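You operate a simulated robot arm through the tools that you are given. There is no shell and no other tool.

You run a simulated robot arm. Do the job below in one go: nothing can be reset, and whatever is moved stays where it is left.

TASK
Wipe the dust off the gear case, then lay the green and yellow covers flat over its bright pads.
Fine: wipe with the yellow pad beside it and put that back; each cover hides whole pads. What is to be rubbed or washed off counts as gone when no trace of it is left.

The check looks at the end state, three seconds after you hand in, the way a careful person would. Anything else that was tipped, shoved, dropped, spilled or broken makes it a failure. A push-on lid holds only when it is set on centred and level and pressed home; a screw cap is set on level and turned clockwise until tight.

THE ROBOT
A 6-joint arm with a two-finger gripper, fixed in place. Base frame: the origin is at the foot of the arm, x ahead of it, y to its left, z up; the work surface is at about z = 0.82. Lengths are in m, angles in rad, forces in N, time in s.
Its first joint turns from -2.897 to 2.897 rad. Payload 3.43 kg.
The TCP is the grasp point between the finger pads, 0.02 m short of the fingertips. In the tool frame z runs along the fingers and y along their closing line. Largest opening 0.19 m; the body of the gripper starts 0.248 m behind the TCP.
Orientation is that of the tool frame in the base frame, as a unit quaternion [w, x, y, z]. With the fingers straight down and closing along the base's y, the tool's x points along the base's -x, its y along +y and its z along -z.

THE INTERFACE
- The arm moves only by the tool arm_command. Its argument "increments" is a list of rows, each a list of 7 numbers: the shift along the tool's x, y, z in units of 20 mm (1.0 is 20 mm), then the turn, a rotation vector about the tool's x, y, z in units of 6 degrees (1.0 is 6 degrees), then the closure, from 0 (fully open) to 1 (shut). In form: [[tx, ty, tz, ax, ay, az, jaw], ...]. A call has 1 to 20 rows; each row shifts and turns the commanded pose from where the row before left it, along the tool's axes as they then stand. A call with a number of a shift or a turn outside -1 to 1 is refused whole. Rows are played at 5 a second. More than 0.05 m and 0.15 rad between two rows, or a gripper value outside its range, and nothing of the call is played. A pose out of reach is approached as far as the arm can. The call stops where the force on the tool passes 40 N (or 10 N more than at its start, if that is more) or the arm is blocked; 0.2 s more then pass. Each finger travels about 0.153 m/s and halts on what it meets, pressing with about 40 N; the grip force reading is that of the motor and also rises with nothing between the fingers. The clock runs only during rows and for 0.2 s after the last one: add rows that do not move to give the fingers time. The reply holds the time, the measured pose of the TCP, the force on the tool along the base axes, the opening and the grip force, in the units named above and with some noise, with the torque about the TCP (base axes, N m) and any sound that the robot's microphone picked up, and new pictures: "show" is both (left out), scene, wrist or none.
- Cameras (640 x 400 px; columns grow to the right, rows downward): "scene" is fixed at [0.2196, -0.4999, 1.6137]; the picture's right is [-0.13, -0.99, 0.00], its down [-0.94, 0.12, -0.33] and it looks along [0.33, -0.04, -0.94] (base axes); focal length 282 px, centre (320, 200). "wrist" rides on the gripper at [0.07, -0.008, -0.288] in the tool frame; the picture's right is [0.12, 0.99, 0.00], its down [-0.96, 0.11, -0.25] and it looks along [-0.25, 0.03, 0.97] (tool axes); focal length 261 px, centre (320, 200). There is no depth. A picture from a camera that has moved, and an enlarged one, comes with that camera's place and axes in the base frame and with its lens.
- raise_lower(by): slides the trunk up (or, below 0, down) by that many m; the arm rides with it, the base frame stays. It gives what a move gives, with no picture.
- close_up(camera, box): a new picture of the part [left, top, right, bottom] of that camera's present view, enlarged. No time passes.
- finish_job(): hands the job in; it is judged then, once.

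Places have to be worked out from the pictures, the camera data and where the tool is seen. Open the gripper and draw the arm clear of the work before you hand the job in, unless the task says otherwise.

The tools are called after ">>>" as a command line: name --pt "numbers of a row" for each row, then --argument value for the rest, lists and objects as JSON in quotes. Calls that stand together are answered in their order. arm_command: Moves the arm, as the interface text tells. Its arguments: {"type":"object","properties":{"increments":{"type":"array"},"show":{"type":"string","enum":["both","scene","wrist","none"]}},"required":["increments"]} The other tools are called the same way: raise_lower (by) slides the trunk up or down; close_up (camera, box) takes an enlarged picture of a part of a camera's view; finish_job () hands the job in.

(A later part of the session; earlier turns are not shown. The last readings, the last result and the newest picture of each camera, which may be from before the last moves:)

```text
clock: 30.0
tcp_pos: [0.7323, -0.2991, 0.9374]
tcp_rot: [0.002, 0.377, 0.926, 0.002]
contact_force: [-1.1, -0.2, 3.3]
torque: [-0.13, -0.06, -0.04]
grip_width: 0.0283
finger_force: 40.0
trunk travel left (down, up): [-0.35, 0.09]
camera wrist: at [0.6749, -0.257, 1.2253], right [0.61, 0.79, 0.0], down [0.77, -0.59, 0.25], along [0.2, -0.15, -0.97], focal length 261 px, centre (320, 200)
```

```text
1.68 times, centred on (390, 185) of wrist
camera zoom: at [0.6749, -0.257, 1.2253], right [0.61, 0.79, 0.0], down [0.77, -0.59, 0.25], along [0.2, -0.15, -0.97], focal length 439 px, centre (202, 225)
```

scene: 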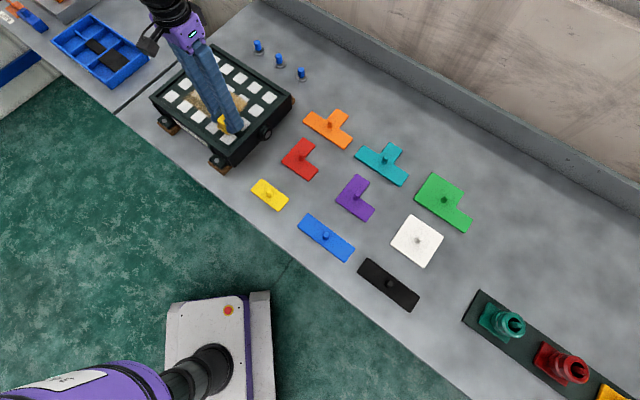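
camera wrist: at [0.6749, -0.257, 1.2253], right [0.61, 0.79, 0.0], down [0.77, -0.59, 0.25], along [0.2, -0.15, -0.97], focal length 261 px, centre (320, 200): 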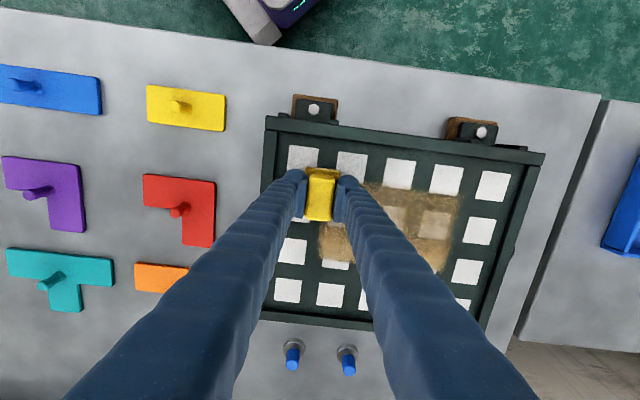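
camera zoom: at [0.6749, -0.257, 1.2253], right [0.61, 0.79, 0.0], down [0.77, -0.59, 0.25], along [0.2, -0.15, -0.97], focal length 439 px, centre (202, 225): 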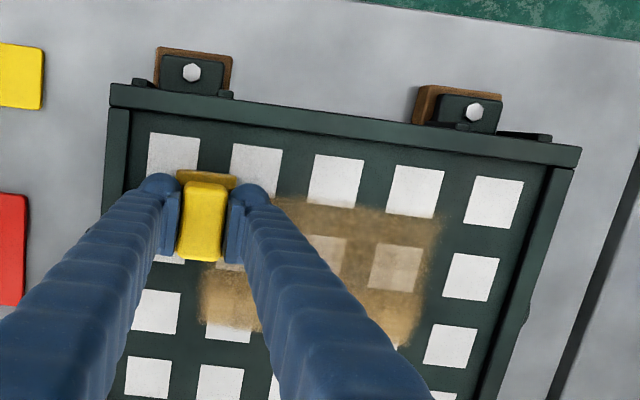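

One pass thins the dust but doesn't remove it, so it needs several. I'll press slightly harder and sweep back, then check the force.

>>> arm_command --pt "0 0.7 0.07 0 0 0 1" --pt "0 0.7 0 0 0 0 1" --pt "0 0.7 0 0 0 0 1" --pt "0 0.7 0 0 0 0 1" --pt "0 0.7 0 0 0 0 1" --pt "0 0.7 0 0 0 0 1" --pt "0 0.7 0 0 0 0 1" --pt "0 0.7 0 0 0 0 1" --pt "0 0.7 0 0 0 0 1" --pt "0 0.7 0 0 0 0 1" --pt "0 0.7 0 0 0 0 1" --pt "0 0.7 0 0 0 0 1" --pt "0 0.7 0 0 0 0 1" --pt "0 0.4 0 0 0 0 1"

>>> close_up --camera "scene" --box '[135, 35, 305, 180]'

>>> close_up --camera "wrist" --box '[60, 70, 440, 300]'

```text
clock: 33.0
tcp_pos: [0.8674, -0.1619, 0.9365]
tcp_rot: [0.002, 0.377, 0.926, 0.001]
contact_force: [0.6, -1.3, 4.9]
torque: [-0.06, -0.06, 0.01]
grip_width: 0.0285
finger_force: 39.9
trunk travel left (down, up): [-0.35, 0.09]
camera wrist: at [0.8089, -0.1205, 1.2248], right [0.61, 0.79, 0.0], down [0.77, -0.59, 0.25], along [0.2, -0.15, -0.97], focal length 261 px, centre (320, 200)
```

scene: 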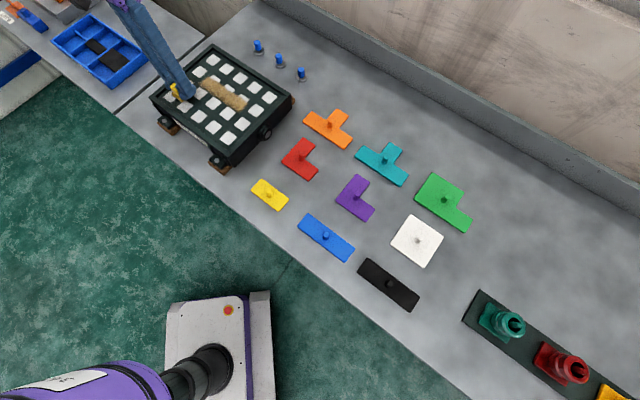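
wrist: 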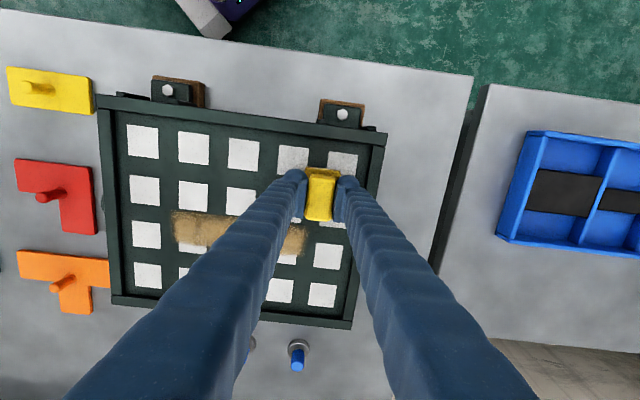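

```text
2.76 times, centred on (220, 108) of scene
camera zoom: at [0.2196, -0.4999, 1.6137], right [-0.13, -0.99, 0.0], down [-0.94, 0.12, -0.33], along [0.33, -0.04, -0.94], focal length 778 px, centre (596, 455)
```

zoom: 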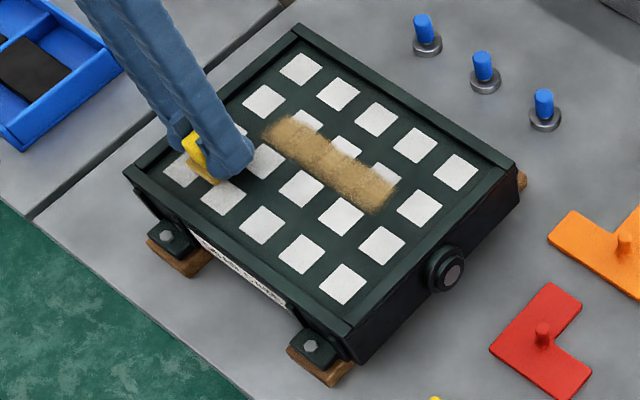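

```text
1.68 times, centred on (250, 185) of wrist
camera zoom: at [0.8089, -0.1205, 1.2248], right [0.61, 0.79, 0.0], down [0.77, -0.59, 0.25], along [0.2, -0.15, -0.97], focal length 439 px, centre (438, 225)
```

zoom: 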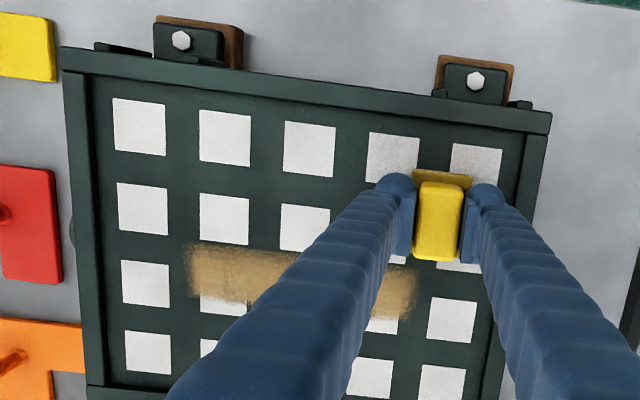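

Two passes cleaned that strip completely. I'll shift to the remaining strip and sweep it.

>>> arm_command --pt "-0.7 0 0 0 0 0 1" --pt "-0.7 0 0 0 0 0 1" --pt "-0.7 0 0 0 0 0 1" --pt "-0.5 0 0 0 0 0 1" --pt "0 -0.7 0 0 0 0 1" --pt "0 -0.7 0 0 0 0 1" --pt "0 -0.7 0 0 0 0 1" --pt "0 -0.7 0 0 0 0 1" --pt "0 -0.7 0 0 0 0 1" --pt "0 -0.7 0 0 0 0 1" --pt "0 -0.7 0 0 0 0 1" --pt "0 -0.7 0 0 0 0 1" --pt "0 -0.7 0 0 0 0 1" --pt "0 -0.7 0 0 0 0 1" --pt "0 -0.7 0 0 0 0 1" --pt "0 -0.7 0 0 0 0 1" --pt "0 -0.7 0 0 0 0 1" --show "wrist"

```text
clock: 36.6
tcp_pos: [0.7766, -0.3283, 0.9365]
tcp_rot: [0.002, 0.378, 0.926, 0.001]
contact_force: [1.3, -1.7, 17.2]
torque: [-0.05, -0.01, -0.04]
grip_width: 0.0284
finger_force: 39.5
trunk travel left (down, up): [-0.35, 0.09]
camera wrist: at [0.7183, -0.2859, 1.2244], right [0.61, 0.79, 0.0], down [0.77, -0.59, 0.25], along [0.2, -0.15, -0.97], focal length 261 px, centre (320, 200)
```

wrist: 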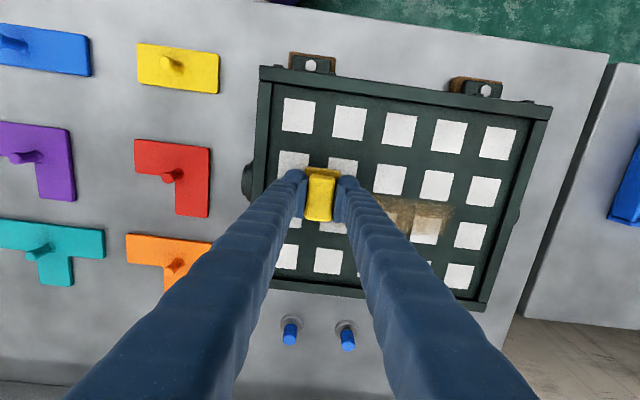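

Now the return sweep over the same strip.

>>> arm_command --pt "-0.2 0.7 0 0 0 0 1" --pt "0 0.7 0 0 0 0 1" --pt "0 0.7 0 0 0 0 1" --pt "0 0.7 0 0 0 0 1" --pt "0 0.7 0 0 0 0 1" --pt "0 0.7 0 0 0 0 1" --pt "0 0.7 0 0 0 0 1" --pt "0 0.7 0 0 0 0 1" --pt "0 0.7 0 0 0 0 1" --pt "0 0.7 0 0 0 0 1" --pt "0 0.7 0 0 0 0 1" --pt "0 0.7 0 0 0 0 1" --pt "0 0.7 0 0 0 0 1" --pt "0 0 0 0 0 0 1"

>>> close_up --camera "scene" --box '[135, 35, 305, 180]'

>>> close_up --camera "wrist" --box '[60, 50, 440, 300]'

```text
clock: 39.6
tcp_pos: [0.9078, -0.2018, 0.9365]
tcp_rot: [0.001, 0.378, 0.926, 0.001]
contact_force: [0.3, -1.4, 7.2]
torque: [0.03, 0.03, -0.03]
grip_width: 0.0283
finger_force: 40.3
trunk travel left (down, up): [-0.35, 0.09]
camera wrist: at [0.8496, -0.1589, 1.2243], right [0.61, 0.79, 0.0], down [0.77, -0.59, 0.25], along [0.2, -0.15, -0.97], focal length 261 px, centre (320, 200)
```

scene: 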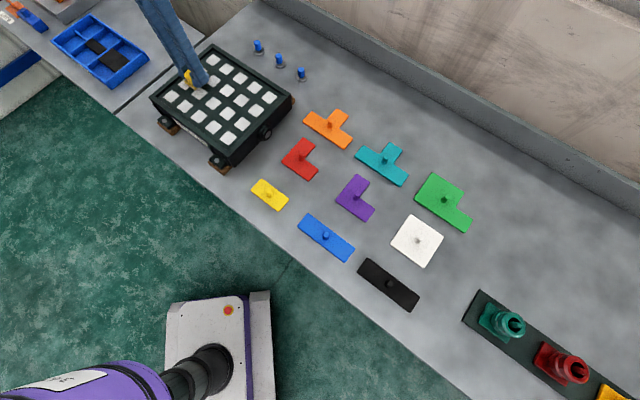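
wrist: 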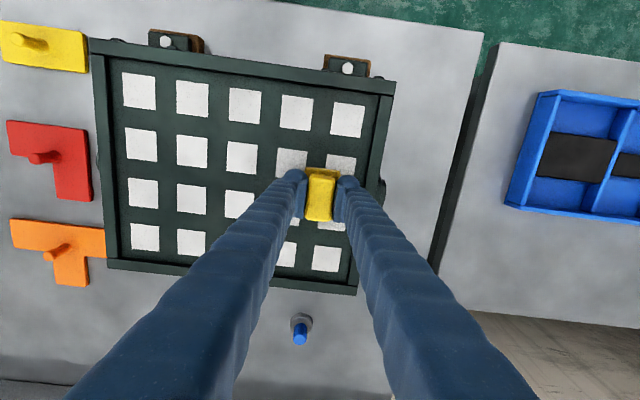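

```text
2.76 times, centred on (220, 108) of scene
camera zoom: at [0.2196, -0.4999, 1.6137], right [-0.13, -0.99, 0.0], down [-0.94, 0.12, -0.33], along [0.33, -0.04, -0.94], focal length 778 px, centre (596, 455)
```

zoom: 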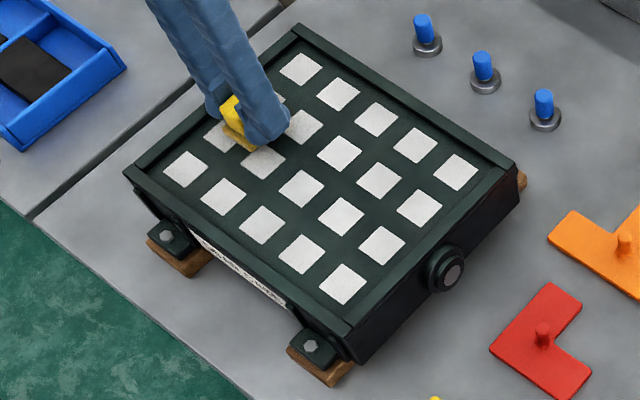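

```text
1.60 times, centred on (250, 175) of wrist
camera zoom: at [0.8496, -0.1589, 1.2243], right [0.61, 0.79, 0.0], down [0.77, -0.59, 0.25], along [0.2, -0.15, -0.97], focal length 417 px, centre (432, 240)
```

zoom: 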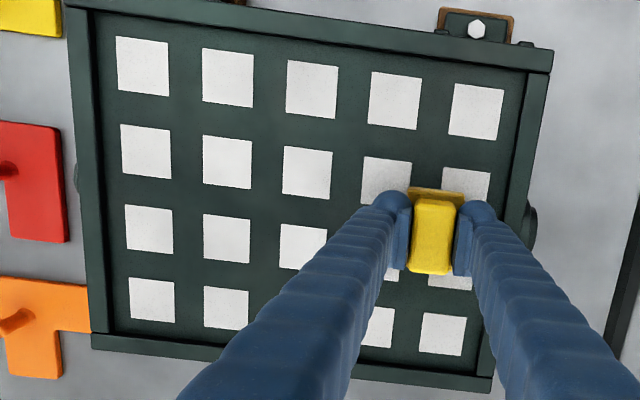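

All 20 pads look clean and white with no brown left. I'll lift off and carry the wiping pad back above its original spot, then inspect the panel from the scene camera.

>>> arm_command --pt "0 0 -0.5 0 0 0 1" --pt "0 0 -1 0 0 0 1" --pt "0 0 -1 0 0 0 1" --pt "0 0 -1 0 0 0 1" --pt "0.71 0.83 0 0 0 0 1" --pt "0.71 0.83 0 0 0 0 1" --pt "0.71 0.83 0 0 0 0 1" --pt "0.71 0.83 0 0 0 0 1" --pt "0.71 0.83 0 0 0 0 1" --pt "0.71 0.83 0 0 0 0 1" --pt "0.71 0.83 0 0 0 0 1" --pt "0.71 0.84 0 0 0 0 1" --pt "0 0 0 0 0 0 1" --pt "0 0 0 0 0 0 1"

>>> close_up --camera "scene" --box '[145, 40, 300, 170]'

>>> close_up --camera "wrist" --box '[230, 100, 410, 250]'

```text
clock: 42.6
tcp_pos: [0.9185, -0.026, 1.006]
tcp_rot: [0.001, 0.377, 0.926, 0.001]
contact_force: [0.5, 0.5, 0.0]
torque: [0.05, 0.0, 0.0]
grip_width: 0.0283
finger_force: 39.6
trunk travel left (down, up): [-0.35, 0.09]
camera wrist: at [0.8604, 0.0156, 1.2933], right [0.61, 0.79, 0.0], down [0.77, -0.59, 0.25], along [0.2, -0.15, -0.97], focal length 261 px, centre (320, 200)
```

scene: 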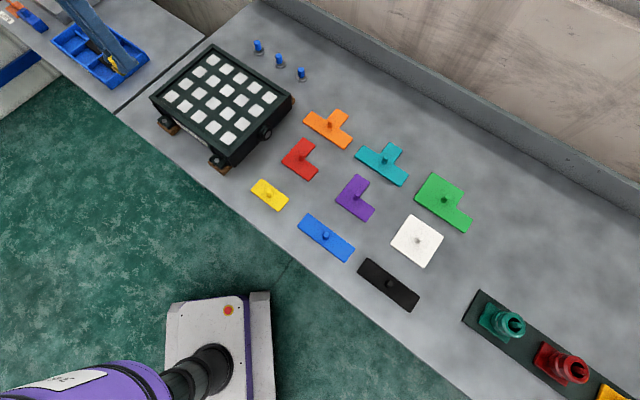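
wrist: 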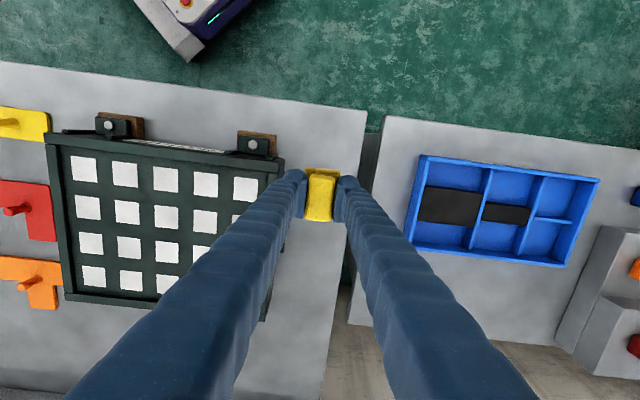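

```text
3.08 times, centred on (222, 105) of scene
camera zoom: at [0.2196, -0.4999, 1.6137], right [-0.13, -0.99, 0.0], down [-0.94, 0.12, -0.33], along [0.33, -0.04, -0.94], focal length 868 px, centre (620, 492)
```

zoom: 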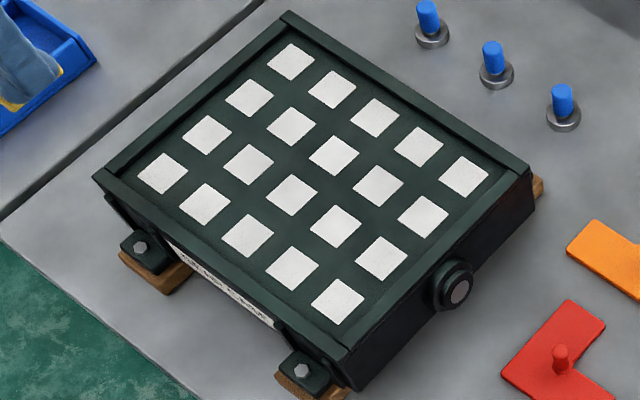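

```text
2.67 times, centred on (320, 175) of wrist
camera zoom: at [0.8604, 0.0156, 1.2933], right [0.61, 0.79, 0.0], down [0.77, -0.59, 0.25], along [0.2, -0.15, -0.97], focal length 695 px, centre (320, 267)
```

zoom: 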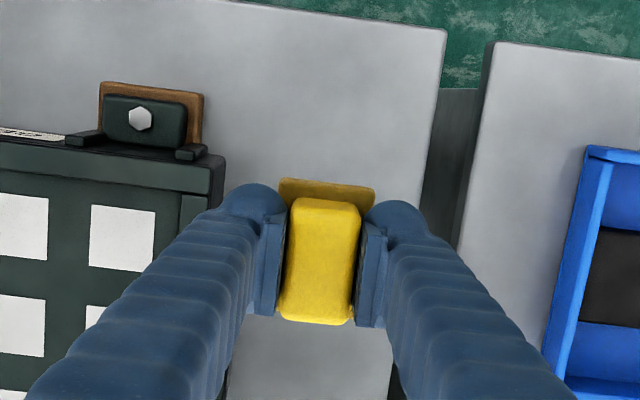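

Zoomed in, the panel is clean. The case hasn't moved and all 20 pads are uniformly white. I'll zoom tighter on the dusted area to rule out traces while I lower the pad to just above the table.

>>> arm_command --pt "0 0 0.8 0 0 0 1" --pt "0 0 0.8 0 0 0 1" --pt "0 0 0.8 0 0 0 1" --pt "0 0 0.8 0 0 0 1" --pt "0 0 0.8 0 0 0 1" --pt "0 0 0.8 0 0 0 1" --pt "0 0 0.8 0 0 0 1" --pt "0 0 0.8 0 0 0 1" --pt "0 0 0.6 0 0 0 1" --pt "0 0 0.4 0 0 0 1" --pt "0 0 0 0 0 0 1" --show "none"

>>> close_up --camera "scene" --box '[165, 65, 255, 125]'

```text
clock: 45.0
tcp_pos: [0.9186, -0.0276, 0.8569]
tcp_rot: [0.001, 0.378, 0.926, 0.001]
contact_force: [-0.6, -0.2, -1.3]
torque: [-0.04, 0.03, 0.0]
grip_width: 0.0282
finger_force: 40.0
trunk travel left (down, up): [-0.35, 0.09]
```

```text
6.67 times, centred on (210, 95) of scene
camera zoom: at [0.2196, -0.4999, 1.6137], right [-0.13, -0.99, 0.0], down [-0.94, 0.12, -0.33], along [0.33, -0.04, -0.94], focal length 1880 px, centre (1053, 900)
```

zoom: 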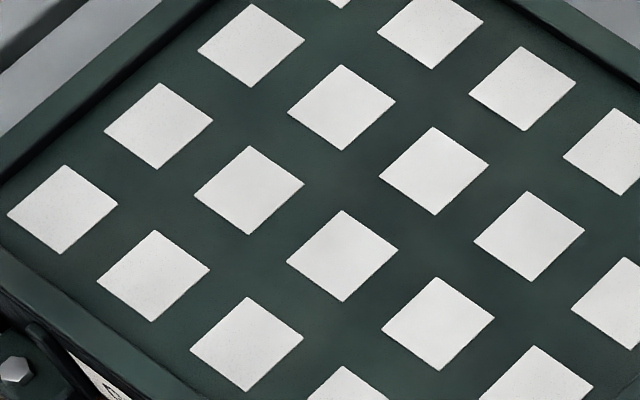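

The panel shows no trace of dust. I'll lower the wiping pad the last few millimetres to the table.

>>> arm_command --pt "0 0 0.1 0 0 0 1" --pt "0 0 0.1 0 0 0 1" --pt "0 0 0.05 0 0 0 1" --pt "0 0 0 0 0 0 1" --show "none"

```text
clock: 46.0
tcp_pos: [0.9193, -0.0273, 0.8541]
tcp_rot: [0.002, 0.378, 0.926, 0.001]
contact_force: [0.2, 0.0, -1.2]
torque: [-0.03, -0.03, -0.03]
grip_width: 0.0285
finger_force: 40.5
trunk travel left (down, up): [-0.35, 0.09]
```

>>> arm_command --pt "0 0 0.05 0 0 0 1" --pt "0 0 0.03 0 0 0 1" --pt "0 0 0 0 0 0 1" --show "none"

```text
clock: 46.8
tcp_pos: [0.9186, -0.0263, 0.852]
tcp_rot: [0.003, 0.378, 0.926, 0.0]
contact_force: [-1.0, 1.1, -0.2]
torque: [0.03, -0.04, -0.02]
grip_width: 0.0283
finger_force: 39.9
trunk travel left (down, up): [-0.35, 0.09]
```

>>> arm_command --pt "0 0 0.05 0 0 0 1" --pt "0 0 0.03 0 0 0 1" --pt "0 0 0 0 0 0 1" --show "wrist"

>>> close_up --camera "wrist" --box '[240, 140, 380, 240]'

```text
clock: 47.6
tcp_pos: [0.9189, -0.026, 0.8518]
tcp_rot: [0.003, 0.378, 0.926, 0.001]
contact_force: [1.0, -1.2, 5.7]
torque: [-0.03, 0.02, -0.02]
grip_width: 0.0286
finger_force: 39.9
trunk travel left (down, up): [-0.35, 0.09]
camera wrist: at [0.8614, 0.0155, 1.1393], right [0.61, 0.79, 0.0], down [0.77, -0.59, 0.25], along [0.2, -0.15, -0.97], focal length 261 px, centre (320, 200)
```

wrist: 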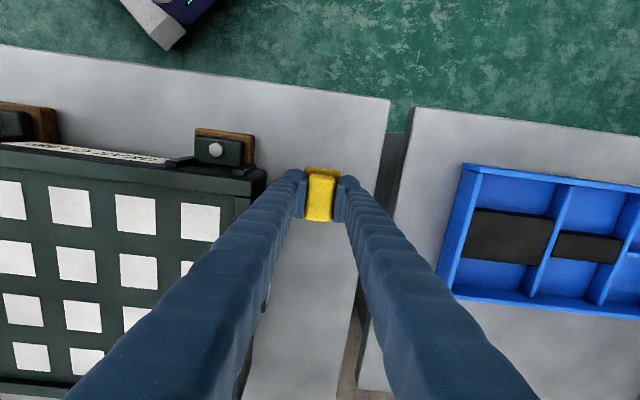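

```text
4.00 times, centred on (310, 190) of wrist
camera zoom: at [0.8614, 0.0155, 1.1393], right [0.61, 0.79, 0.0], down [0.77, -0.59, 0.25], along [0.2, -0.15, -0.97], focal length 1043 px, centre (360, 240)
```

zoom: 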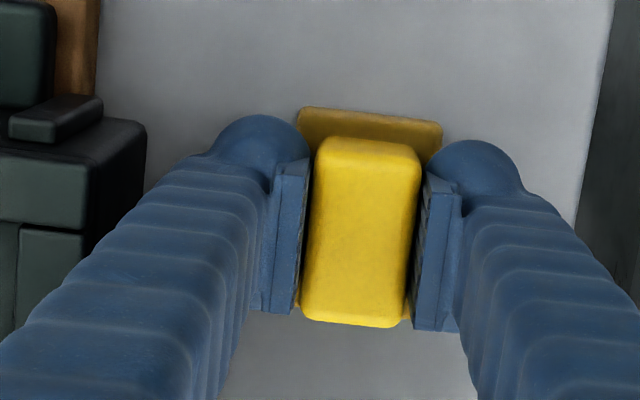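

The pad is resting on the table again (5.7 N) in its original view position. I'll open just enough to release, rise straight up and check it.

>>> arm_command --pt "0 0 -0.03 0 0 0 0.9" --pt "0 0 0 0 0 0 0.8" --pt "0 0 0 0 0 0 0.768" --pt "0 0 0 0 0 0 0.768" --pt "0 0 -0.3 0 0 0 0.768" --pt "0 0 -0.6 0 0 0 0.768" --pt "0 0 -1 0 0 0 0.768" --pt "0 0 -1 0 0 0 0.768" --pt "0 0 -1 0 0 0 0.768" --pt "0 0 -1 0 0 0 0.768" --pt "0 0 -1 0 0 0 0.768" --pt "0 0 -1 0 0 0 0.768" --pt "0 0 -1 0 0 0 0.768" --pt "0 0 -1 0 0 0 0.768" --pt "0 0 -1 0 0 0 0.768" --pt "0 0 -1 0 0 0 0.768" --pt "0 0 -1 0 0 0 0.768" --pt "0 0 0 0 0 0 0.768"

>>> close_up --camera "wrist" --box '[280, 135, 360, 185]'

>>> close_up --camera "wrist" --box '[90, 90, 310, 310]'

```text
clock: 51.4
tcp_pos: [0.9201, -0.028, 1.0879]
tcp_rot: [0.001, 0.378, 0.926, 0.001]
contact_force: [-0.4, 0.4, 0.1]
torque: [-0.02, -0.01, 0.03]
grip_width: 0.0443
finger_force: 0.1
trunk travel left (down, up): [-0.35, 0.09]
camera wrist: at [0.8616, 0.0149, 1.376], right [0.61, 0.79, 0.0], down [0.77, -0.59, 0.25], along [0.2, -0.15, -0.97], focal length 261 px, centre (320, 200)
```

scene: 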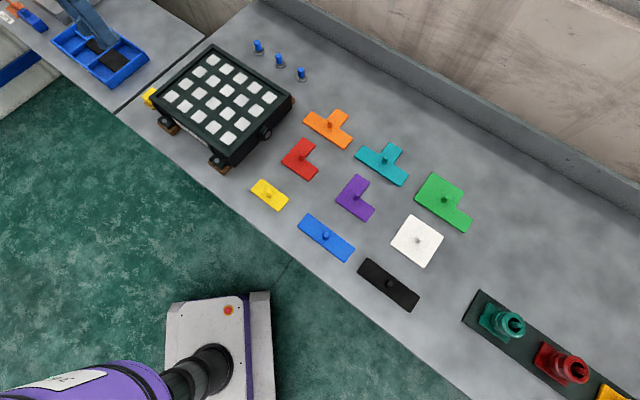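
wrist: 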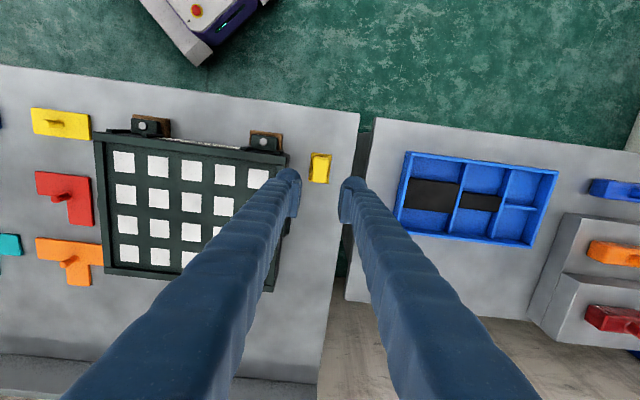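

```text
8.00 times, centred on (320, 160) of wrist
camera zoom: at [0.8616, 0.0149, 1.376], right [0.61, 0.79, 0.0], down [0.77, -0.59, 0.25], along [0.2, -0.15, -0.97], focal length 2085 px, centre (320, 520)
```

zoom: 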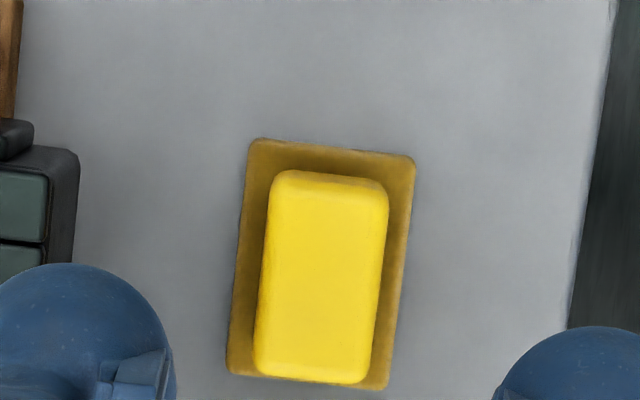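

```text
1.82 times, centred on (200, 200) of wrist
camera zoom: at [0.8616, 0.0149, 1.376], right [0.61, 0.79, 0.0], down [0.77, -0.59, 0.25], along [0.2, -0.15, -0.97], focal length 474 px, centre (538, 200)
```

zoom: 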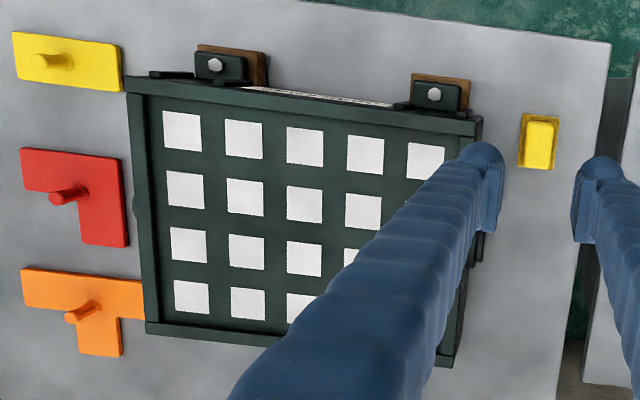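

The wiping pad is back where it was, standing flat. I'll travel along the case's long direction, stopping mid-way above it for a good view of the pads.

>>> arm_command --pt "-0.5 -1 0 0 0 0 0.768" --pt "-0.5 -1 0 0 0 0 0.768" --pt "-0.5 -1 0 0 0 0 0.768" --pt "-0.5 -1 0 0 0 0 0.768" --pt "0 -1 0 0 0 0 0.768" --pt "0 -1 0 0 0 0 0.768" --pt "0 -1 0 0 0 0 0.768" --pt "0 -1 0 0 0 0 0.768" --pt "0 -1 0 0 0 0 0.768" --pt "0 -1 0 0 0 0 0.768" --pt "0 -1 0 0 0 0 0.768" --pt "0 -1 0 0 0 0 0.768" --pt "0 -1 0 0 0 0 0.768" --pt "0 -1 0 0 0 0 0.768" --pt "0 -1 0 0 0 0 0.768" --pt "0 -1 0 0 0 0 0.768" --pt "0 0 0 0 0 0 0.768" --show "wrist"

>>> close_up --camera "wrist" --box '[280, 60, 600, 300]'

```text
clock: 55.0
tcp_pos: [0.7232, -0.2829, 1.089]
tcp_rot: [0.001, 0.377, 0.926, 0.001]
contact_force: [0.3, -1.0, -0.8]
torque: [0.01, 0.02, -0.03]
grip_width: 0.0441
finger_force: 0.1
trunk travel left (down, up): [-0.35, 0.09]
camera wrist: at [0.6658, -0.2412, 1.3759], right [0.61, 0.79, 0.0], down [0.77, -0.59, 0.25], along [0.2, -0.15, -0.97], focal length 261 px, centre (320, 200)
```

wrist: 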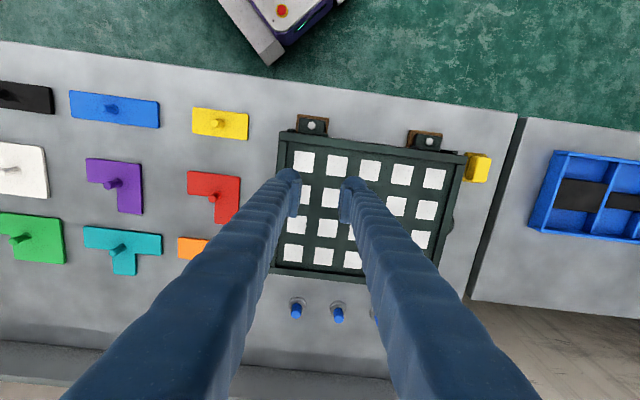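

```text
1.67 times, centred on (440, 180) of wrist
camera zoom: at [0.6658, -0.2412, 1.3759], right [0.61, 0.79, 0.0], down [0.77, -0.59, 0.25], along [0.2, -0.15, -0.97], focal length 434 px, centre (120, 233)
```

zoom: 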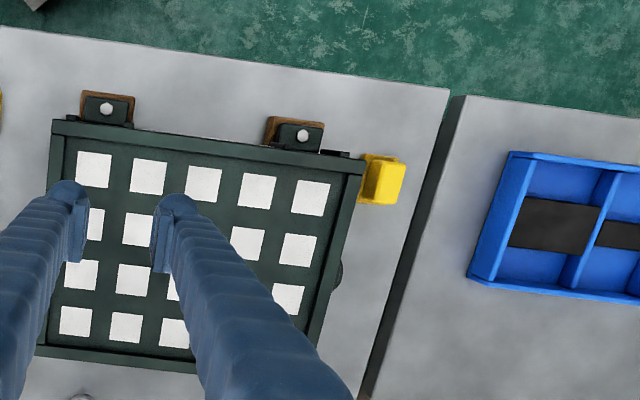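

Wrist and scene estimates of the pad grid agree within about 3 mm (pad (4,0) ≈ (0.687, -0.294), pad (0,0) ≈ (0.856, -0.125)). Next I'll move above the yellow cover near (0.527, -0.39).

>>> arm_command --pt "0.33 -1 0 0 0 0 0.768" --pt "0.33 -1 0 0 0 0 0.768" --pt "0.33 -1 0 0 0 0 0.768" --pt "0.33 -1 0 0 0 0 0.768" --pt "0.33 -1 0 0 0 0 0.768" --pt "0.33 -1 0 0 0 0 0.768" --pt "0.33 -1 0 0 0 0 0.768" --pt "0.33 -1 0 0 0 0 0.768" --pt "0.33 -1 0.4 0 0 0 0.768" --pt "0.33 -1 0.4 0 0 0 0.768" --pt "0 -0.7 0.6 0 0 0 0.768" --pt "0 0 1 0 0 0 0.768" --pt "0 0 1 0 0 0 0.768" --pt "0 0 0 0 0 0 0.768"

>>> close_up --camera "wrist" --box '[240, 110, 400, 230]'

```text
clock: 58.0
tcp_pos: [0.5258, -0.3907, 1.0198]
tcp_rot: [0.002, 0.378, 0.926, 0.001]
contact_force: [0.7, -0.6, 0.1]
torque: [0.05, -0.01, 0.03]
grip_width: 0.0441
finger_force: 0.1
trunk travel left (down, up): [-0.35, 0.09]
camera wrist: at [0.468, -0.3486, 1.3073], right [0.61, 0.79, 0.0], down [0.77, -0.59, 0.25], along [0.2, -0.15, -0.97], focal length 261 px, centre (320, 200)
```

scene: 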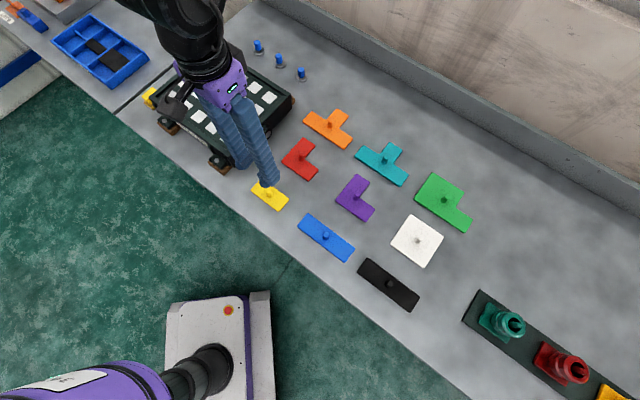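
wrist: 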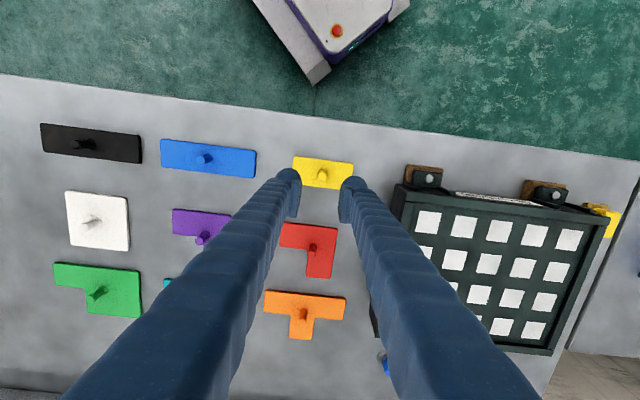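

```text
3.33 times, centred on (320, 170) of wrist
camera zoom: at [0.468, -0.3486, 1.3073], right [0.61, 0.79, 0.0], down [0.77, -0.59, 0.25], along [0.2, -0.15, -0.97], focal length 869 px, centre (320, 300)
```

zoom: 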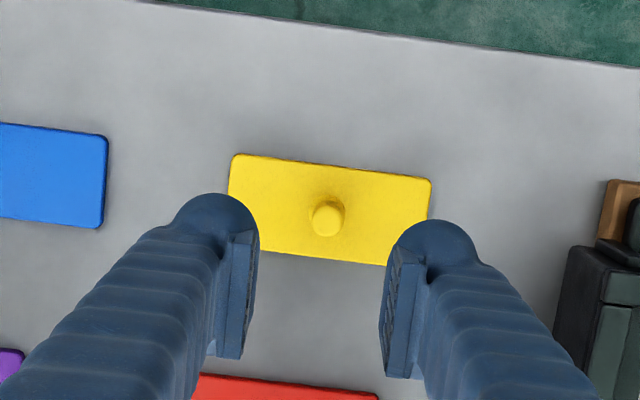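

The yellow cover lies parallel to the case (45.3° against 45.1°), and its knob is centred under the TCP within 2 mm. Knob top is near z=0.86, so I'll descend to TCP ≈0.856, keeping the tips above the plate.

>>> arm_command --pt "0 0.08 1 0 0 0 0.768" --pt "0 0 1 0 0 0 0.768" --pt "0 0 1 0 0 0 0.768" --pt "0 0 1 0 0 0 0.768" --pt "0 0 1 0 0 0 0.768" --pt "0 0 1 0 0 0 0.768" --pt "0 0 0.8 0 0 0 0.768" --pt "0 0 0.6 0 0 0 0.768" --pt "0 0 0.4 0 0 0 0.768" --pt "0 0 0.3 0 0 0 0.768" --pt "0 0 0 0 0 0 0.768"

>>> close_up --camera "wrist" --box '[230, 130, 410, 250]'

>>> close_up --camera "scene" --box '[220, 140, 320, 220]'

```text
clock: 60.4
tcp_pos: [0.5271, -0.3894, 0.8574]
tcp_rot: [0.002, 0.378, 0.926, 0.002]
contact_force: [0.4, 0.3, 0.3]
torque: [-0.02, 0.01, -0.03]
grip_width: 0.0442
finger_force: 0.0
trunk travel left (down, up): [-0.35, 0.09]
camera wrist: at [0.4699, -0.3472, 1.145], right [0.61, 0.79, 0.0], down [0.77, -0.59, 0.25], along [0.2, -0.15, -0.97], focal length 261 px, centre (320, 200)
```

scene: 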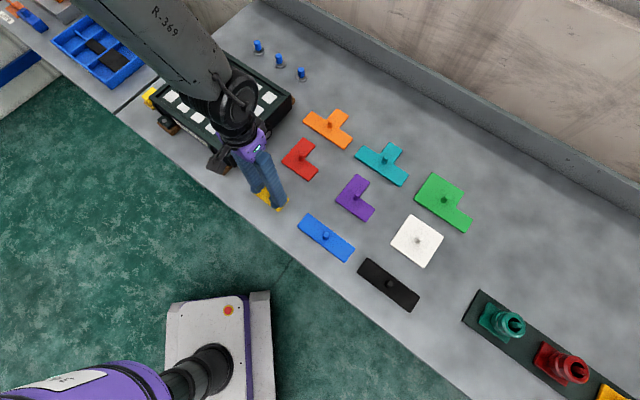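
wrist: 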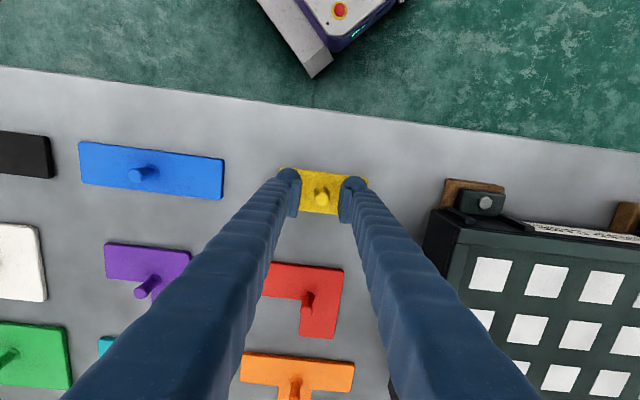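

```text
3.33 times, centred on (320, 190) of wrist
camera zoom: at [0.4699, -0.3472, 1.145], right [0.61, 0.79, 0.0], down [0.77, -0.59, 0.25], along [0.2, -0.15, -0.97], focal length 869 px, centre (320, 233)
```

zoom: 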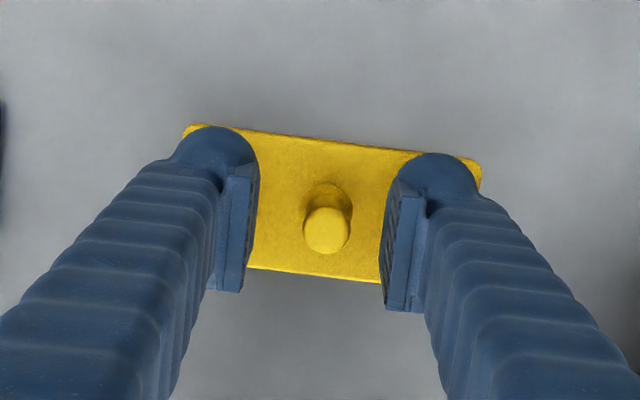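

```text
5.00 times, centred on (270, 180) of scene
camera zoom: at [0.2196, -0.4999, 1.6137], right [-0.13, -0.99, 0.0], down [-0.94, 0.12, -0.33], along [0.33, -0.04, -0.94], focal length 1410 px, centre (570, 300)
```

zoom: 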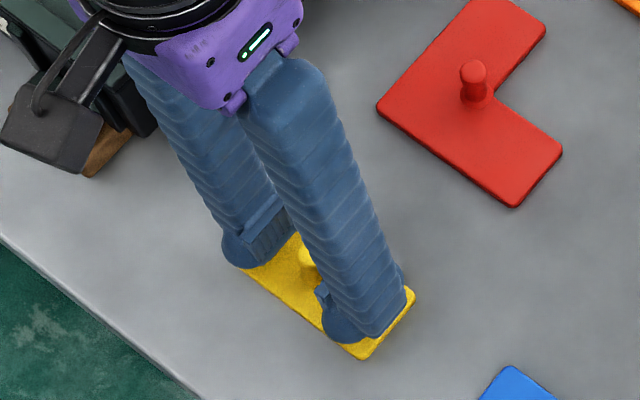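

The knob sits centred between the pads, so I'll close on it and lift a little.

>>> arm_command --pt "0 0 0.05 0 0 0 0.8" --pt "0 0 0 0 0 0 0.87" --pt "0 0 0 0 0 0 0.93" --pt "0 0 0 0 0 0 1" --pt "0 0 0 0 0 0 1" --pt "0 0 0 0 0 0 1" --show "wrist"

>>> close_up --camera "wrist" --box '[230, 130, 410, 250]'

```text
clock: 61.8
tcp_pos: [0.5276, -0.3887, 0.8557]
tcp_rot: [0.003, 0.377, 0.926, 0.001]
contact_force: [-0.1, 0.5, 0.5]
torque: [-0.02, -0.02, -0.01]
grip_width: 0.0142
finger_force: 39.8
trunk travel left (down, up): [-0.35, 0.09]
camera wrist: at [0.4698, -0.3468, 1.1439], right [0.61, 0.79, 0.0], down [0.77, -0.59, 0.25], along [0.2, -0.15, -0.97], focal length 261 px, centre (320, 200)
```

wrist: 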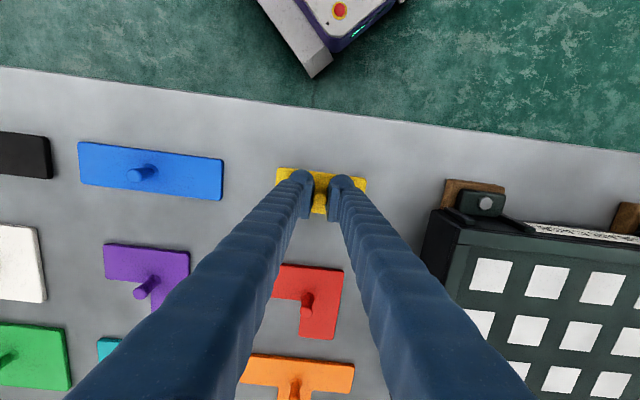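

```text
3.33 times, centred on (320, 190) of wrist
camera zoom: at [0.4698, -0.3468, 1.1439], right [0.61, 0.79, 0.0], down [0.77, -0.59, 0.25], along [0.2, -0.15, -0.97], focal length 869 px, centre (320, 233)
```

zoom: 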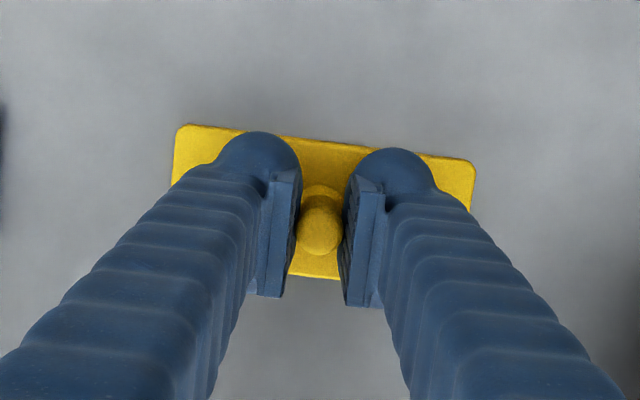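

The knob is held, at width 0.014 and 40 N, with TCP at (0.527, -0.389, 0.856). I'll lift it level and check it hangs properly before travelling.

>>> arm_command --pt "0 0 -0.3 0 0 0 1" --pt "0 0 -0.6 0 0 0 1" --pt "0 0 -0.9 0 0 0 1" --pt "0 0 -0.9 0 0 0 1" --pt "0 0 -0.9 0 0 0 1" --pt "0 0 -0.9 0 0 0 1" --pt "0 0 -0.9 0 0 0 1" --pt "0 0 -0.9 0 0 0 1" --pt "0 0 -0.9 0 0 0 1" --pt "0 0 0 0 0 0 1"

>>> close_up --camera "scene" --box '[200, 100, 320, 200]'

>>> close_up --camera "wrist" --box '[230, 130, 410, 250]'

```text
clock: 64.0
tcp_pos: [0.5262, -0.389, 1.0015]
tcp_rot: [0.001, 0.379, 0.925, 0.001]
contact_force: [-0.2, 0.2, -0.6]
torque: [-0.03, -0.01, 0.0]
grip_width: 0.0142
finger_force: 39.9
trunk travel left (down, up): [-0.35, 0.09]
camera wrist: at [0.4681, -0.347, 1.2894], right [0.61, 0.79, 0.0], down [0.77, -0.59, 0.25], along [0.2, -0.15, -0.97], focal length 261 px, centre (320, 200)
```

scene: 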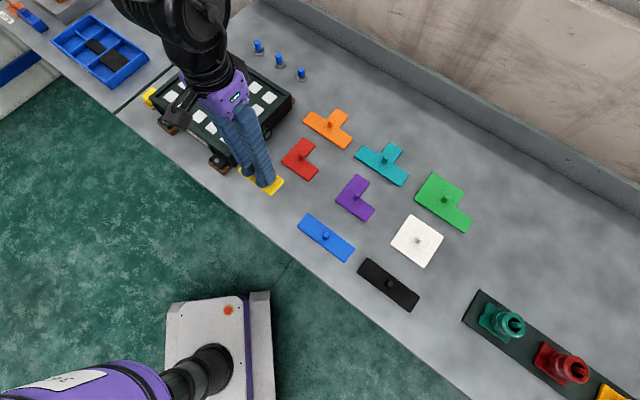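
wrist: 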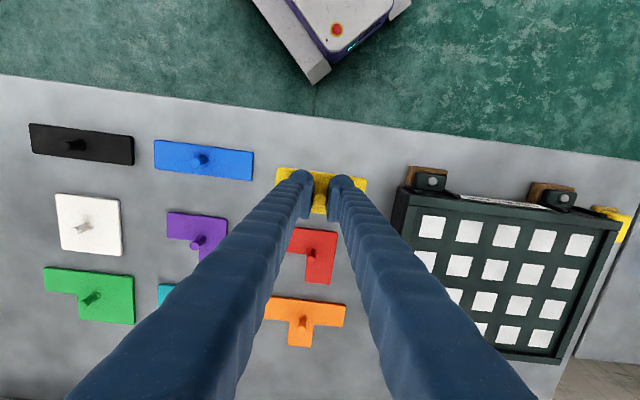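

```text
4.00 times, centred on (260, 150) of scene
camera zoom: at [0.2196, -0.4999, 1.6137], right [-0.13, -0.99, 0.0], down [-0.94, 0.12, -0.33], along [0.33, -0.04, -0.94], focal length 1128 px, centre (560, 400)
```

zoom: 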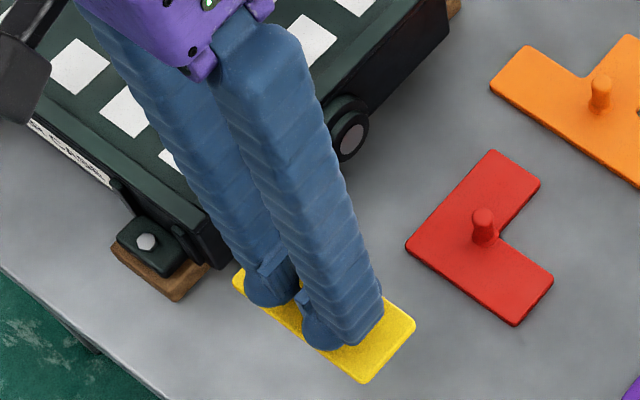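

```text
3.33 times, centred on (320, 190) of wrist
camera zoom: at [0.4681, -0.347, 1.2894], right [0.61, 0.79, 0.0], down [0.77, -0.59, 0.25], along [0.2, -0.15, -0.97], focal length 869 px, centre (320, 233)
```

zoom: 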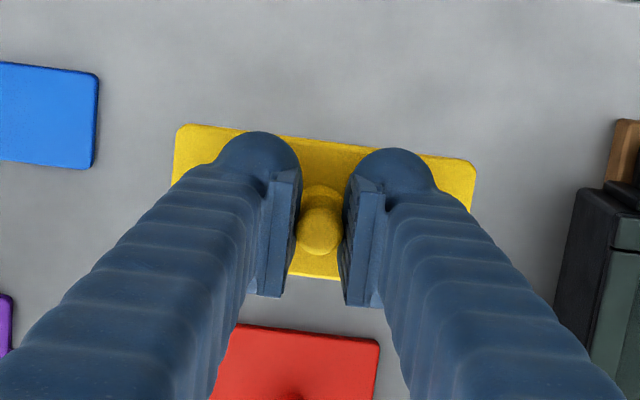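

The cover hangs level and hasn't shifted in the grip. I'll carry it over pads (0,0) and (1,0) at the left end of the near row.

>>> arm_command --pt "-0.13 1 0 0 0 0 1" --pt "-0.13 1 0 0 0 0 1" --pt "-0.13 1 0 0 0 0 1" --pt "-0.13 1 0 0 0 0 1" --pt "-0.13 1 0 0 0 0 1" --pt "-0.13 1 0 0 0 0 1" --pt "-0.13 1 0 0 0 0 1" --pt "-0.13 1 0 0 0 0 1" --pt "-0.13 1 0 0 0 0 1" --pt "-0.13 1 0 0 0 0 1" --pt "-0.13 1 0 0 0 0 1" --pt "-0.13 1 0 0 0 0 1" --pt "-0.13 1 0 0 0 0 1" --pt "-0.13 1 0 0 0 0 1" --pt "-0.13 1 0 0 0 0 1" --pt "-0.13 1 0 0 0 0 1" --pt "-0.13 1 0 0 0 0 1" --pt "-0.13 1 0 0 0 0 1" --pt "-0.16 1 0 0 0 0 1" --pt "0 0.43 0 0 0 0 1"

>>> arm_command --pt "0 0 0.7 0 0 0 1" --pt "0 0 0.5 0 0 0 1" --pt "0 0 0 0 0 0 1"

>>> close_up --camera "wrist" --box '[220, 110, 400, 250]'

>>> close_up --camera "scene" --box '[135, 50, 235, 130]'

```text
clock: 68.2
tcp_pos: [0.8342, -0.1451, 1.0032]
tcp_rot: [0.002, 0.378, 0.926, 0.001]
contact_force: [0.2, -0.1, -1.2]
torque: [-0.01, -0.03, 0.0]
grip_width: 0.0144
finger_force: 40.4
trunk travel left (down, up): [-0.35, 0.09]
camera wrist: at [0.7763, -0.1036, 1.2899], right [0.61, 0.79, 0.0], down [0.77, -0.59, 0.25], along [0.2, -0.15, -0.97], focal length 261 px, centre (320, 200)
```

scene: 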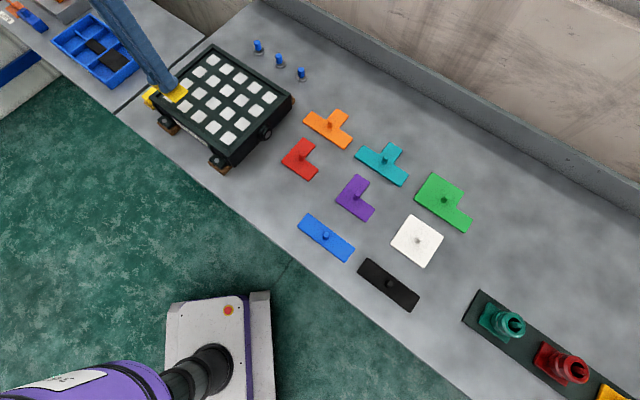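
wrist: 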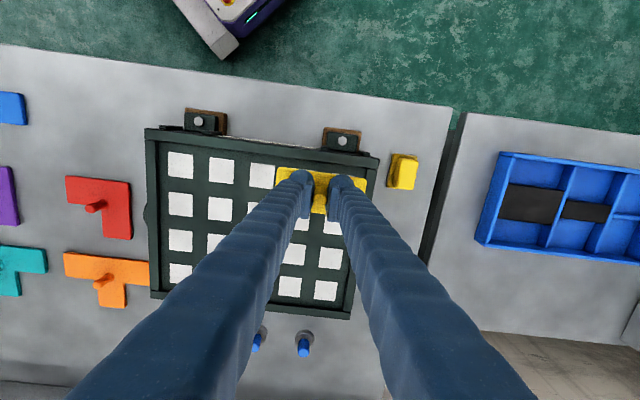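

```text
clock: 69.0
tcp_pos: [0.8346, -0.147, 0.9775]
tcp_rot: [0.003, 0.379, 0.925, 0.0]
contact_force: [-0.4, -0.9, 0.5]
torque: [0.0, 0.01, -0.01]
grip_width: 0.0145
finger_force: 39.6
trunk travel left (down, up): [-0.35, 0.09]
camera wrist: at [0.777, -0.1046, 1.2655], right [0.61, 0.79, 0.0], down [0.77, -0.59, 0.25], along [0.2, -0.15, -0.97], focal length 261 px, centre (320, 200)
```

scene: 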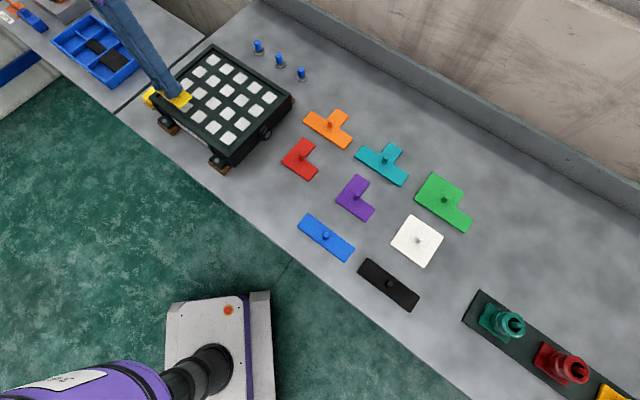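
wrist: 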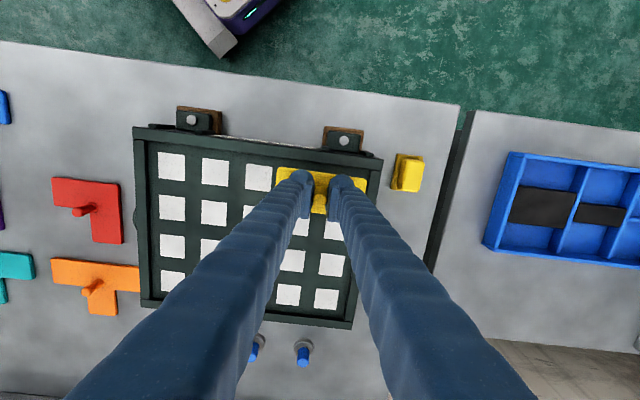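

```text
2.86 times, centred on (310, 180) of wrist
camera zoom: at [0.777, -0.1046, 1.2655], right [0.61, 0.79, 0.0], down [0.77, -0.59, 0.25], along [0.2, -0.15, -0.97], focal length 745 px, centre (349, 257)
```

zoom: 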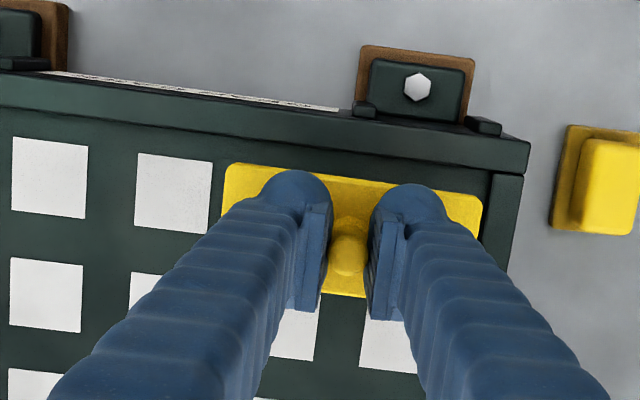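

```text
5.00 times, centred on (185, 90) of scene
camera zoom: at [0.2196, -0.4999, 1.6137], right [-0.13, -0.99, 0.0], down [-0.94, 0.12, -0.33], along [0.33, -0.04, -0.94], focal length 1410 px, centre (995, 750)
```

zoom: 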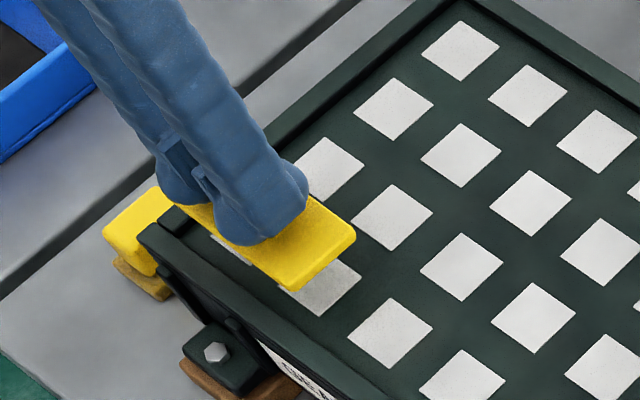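

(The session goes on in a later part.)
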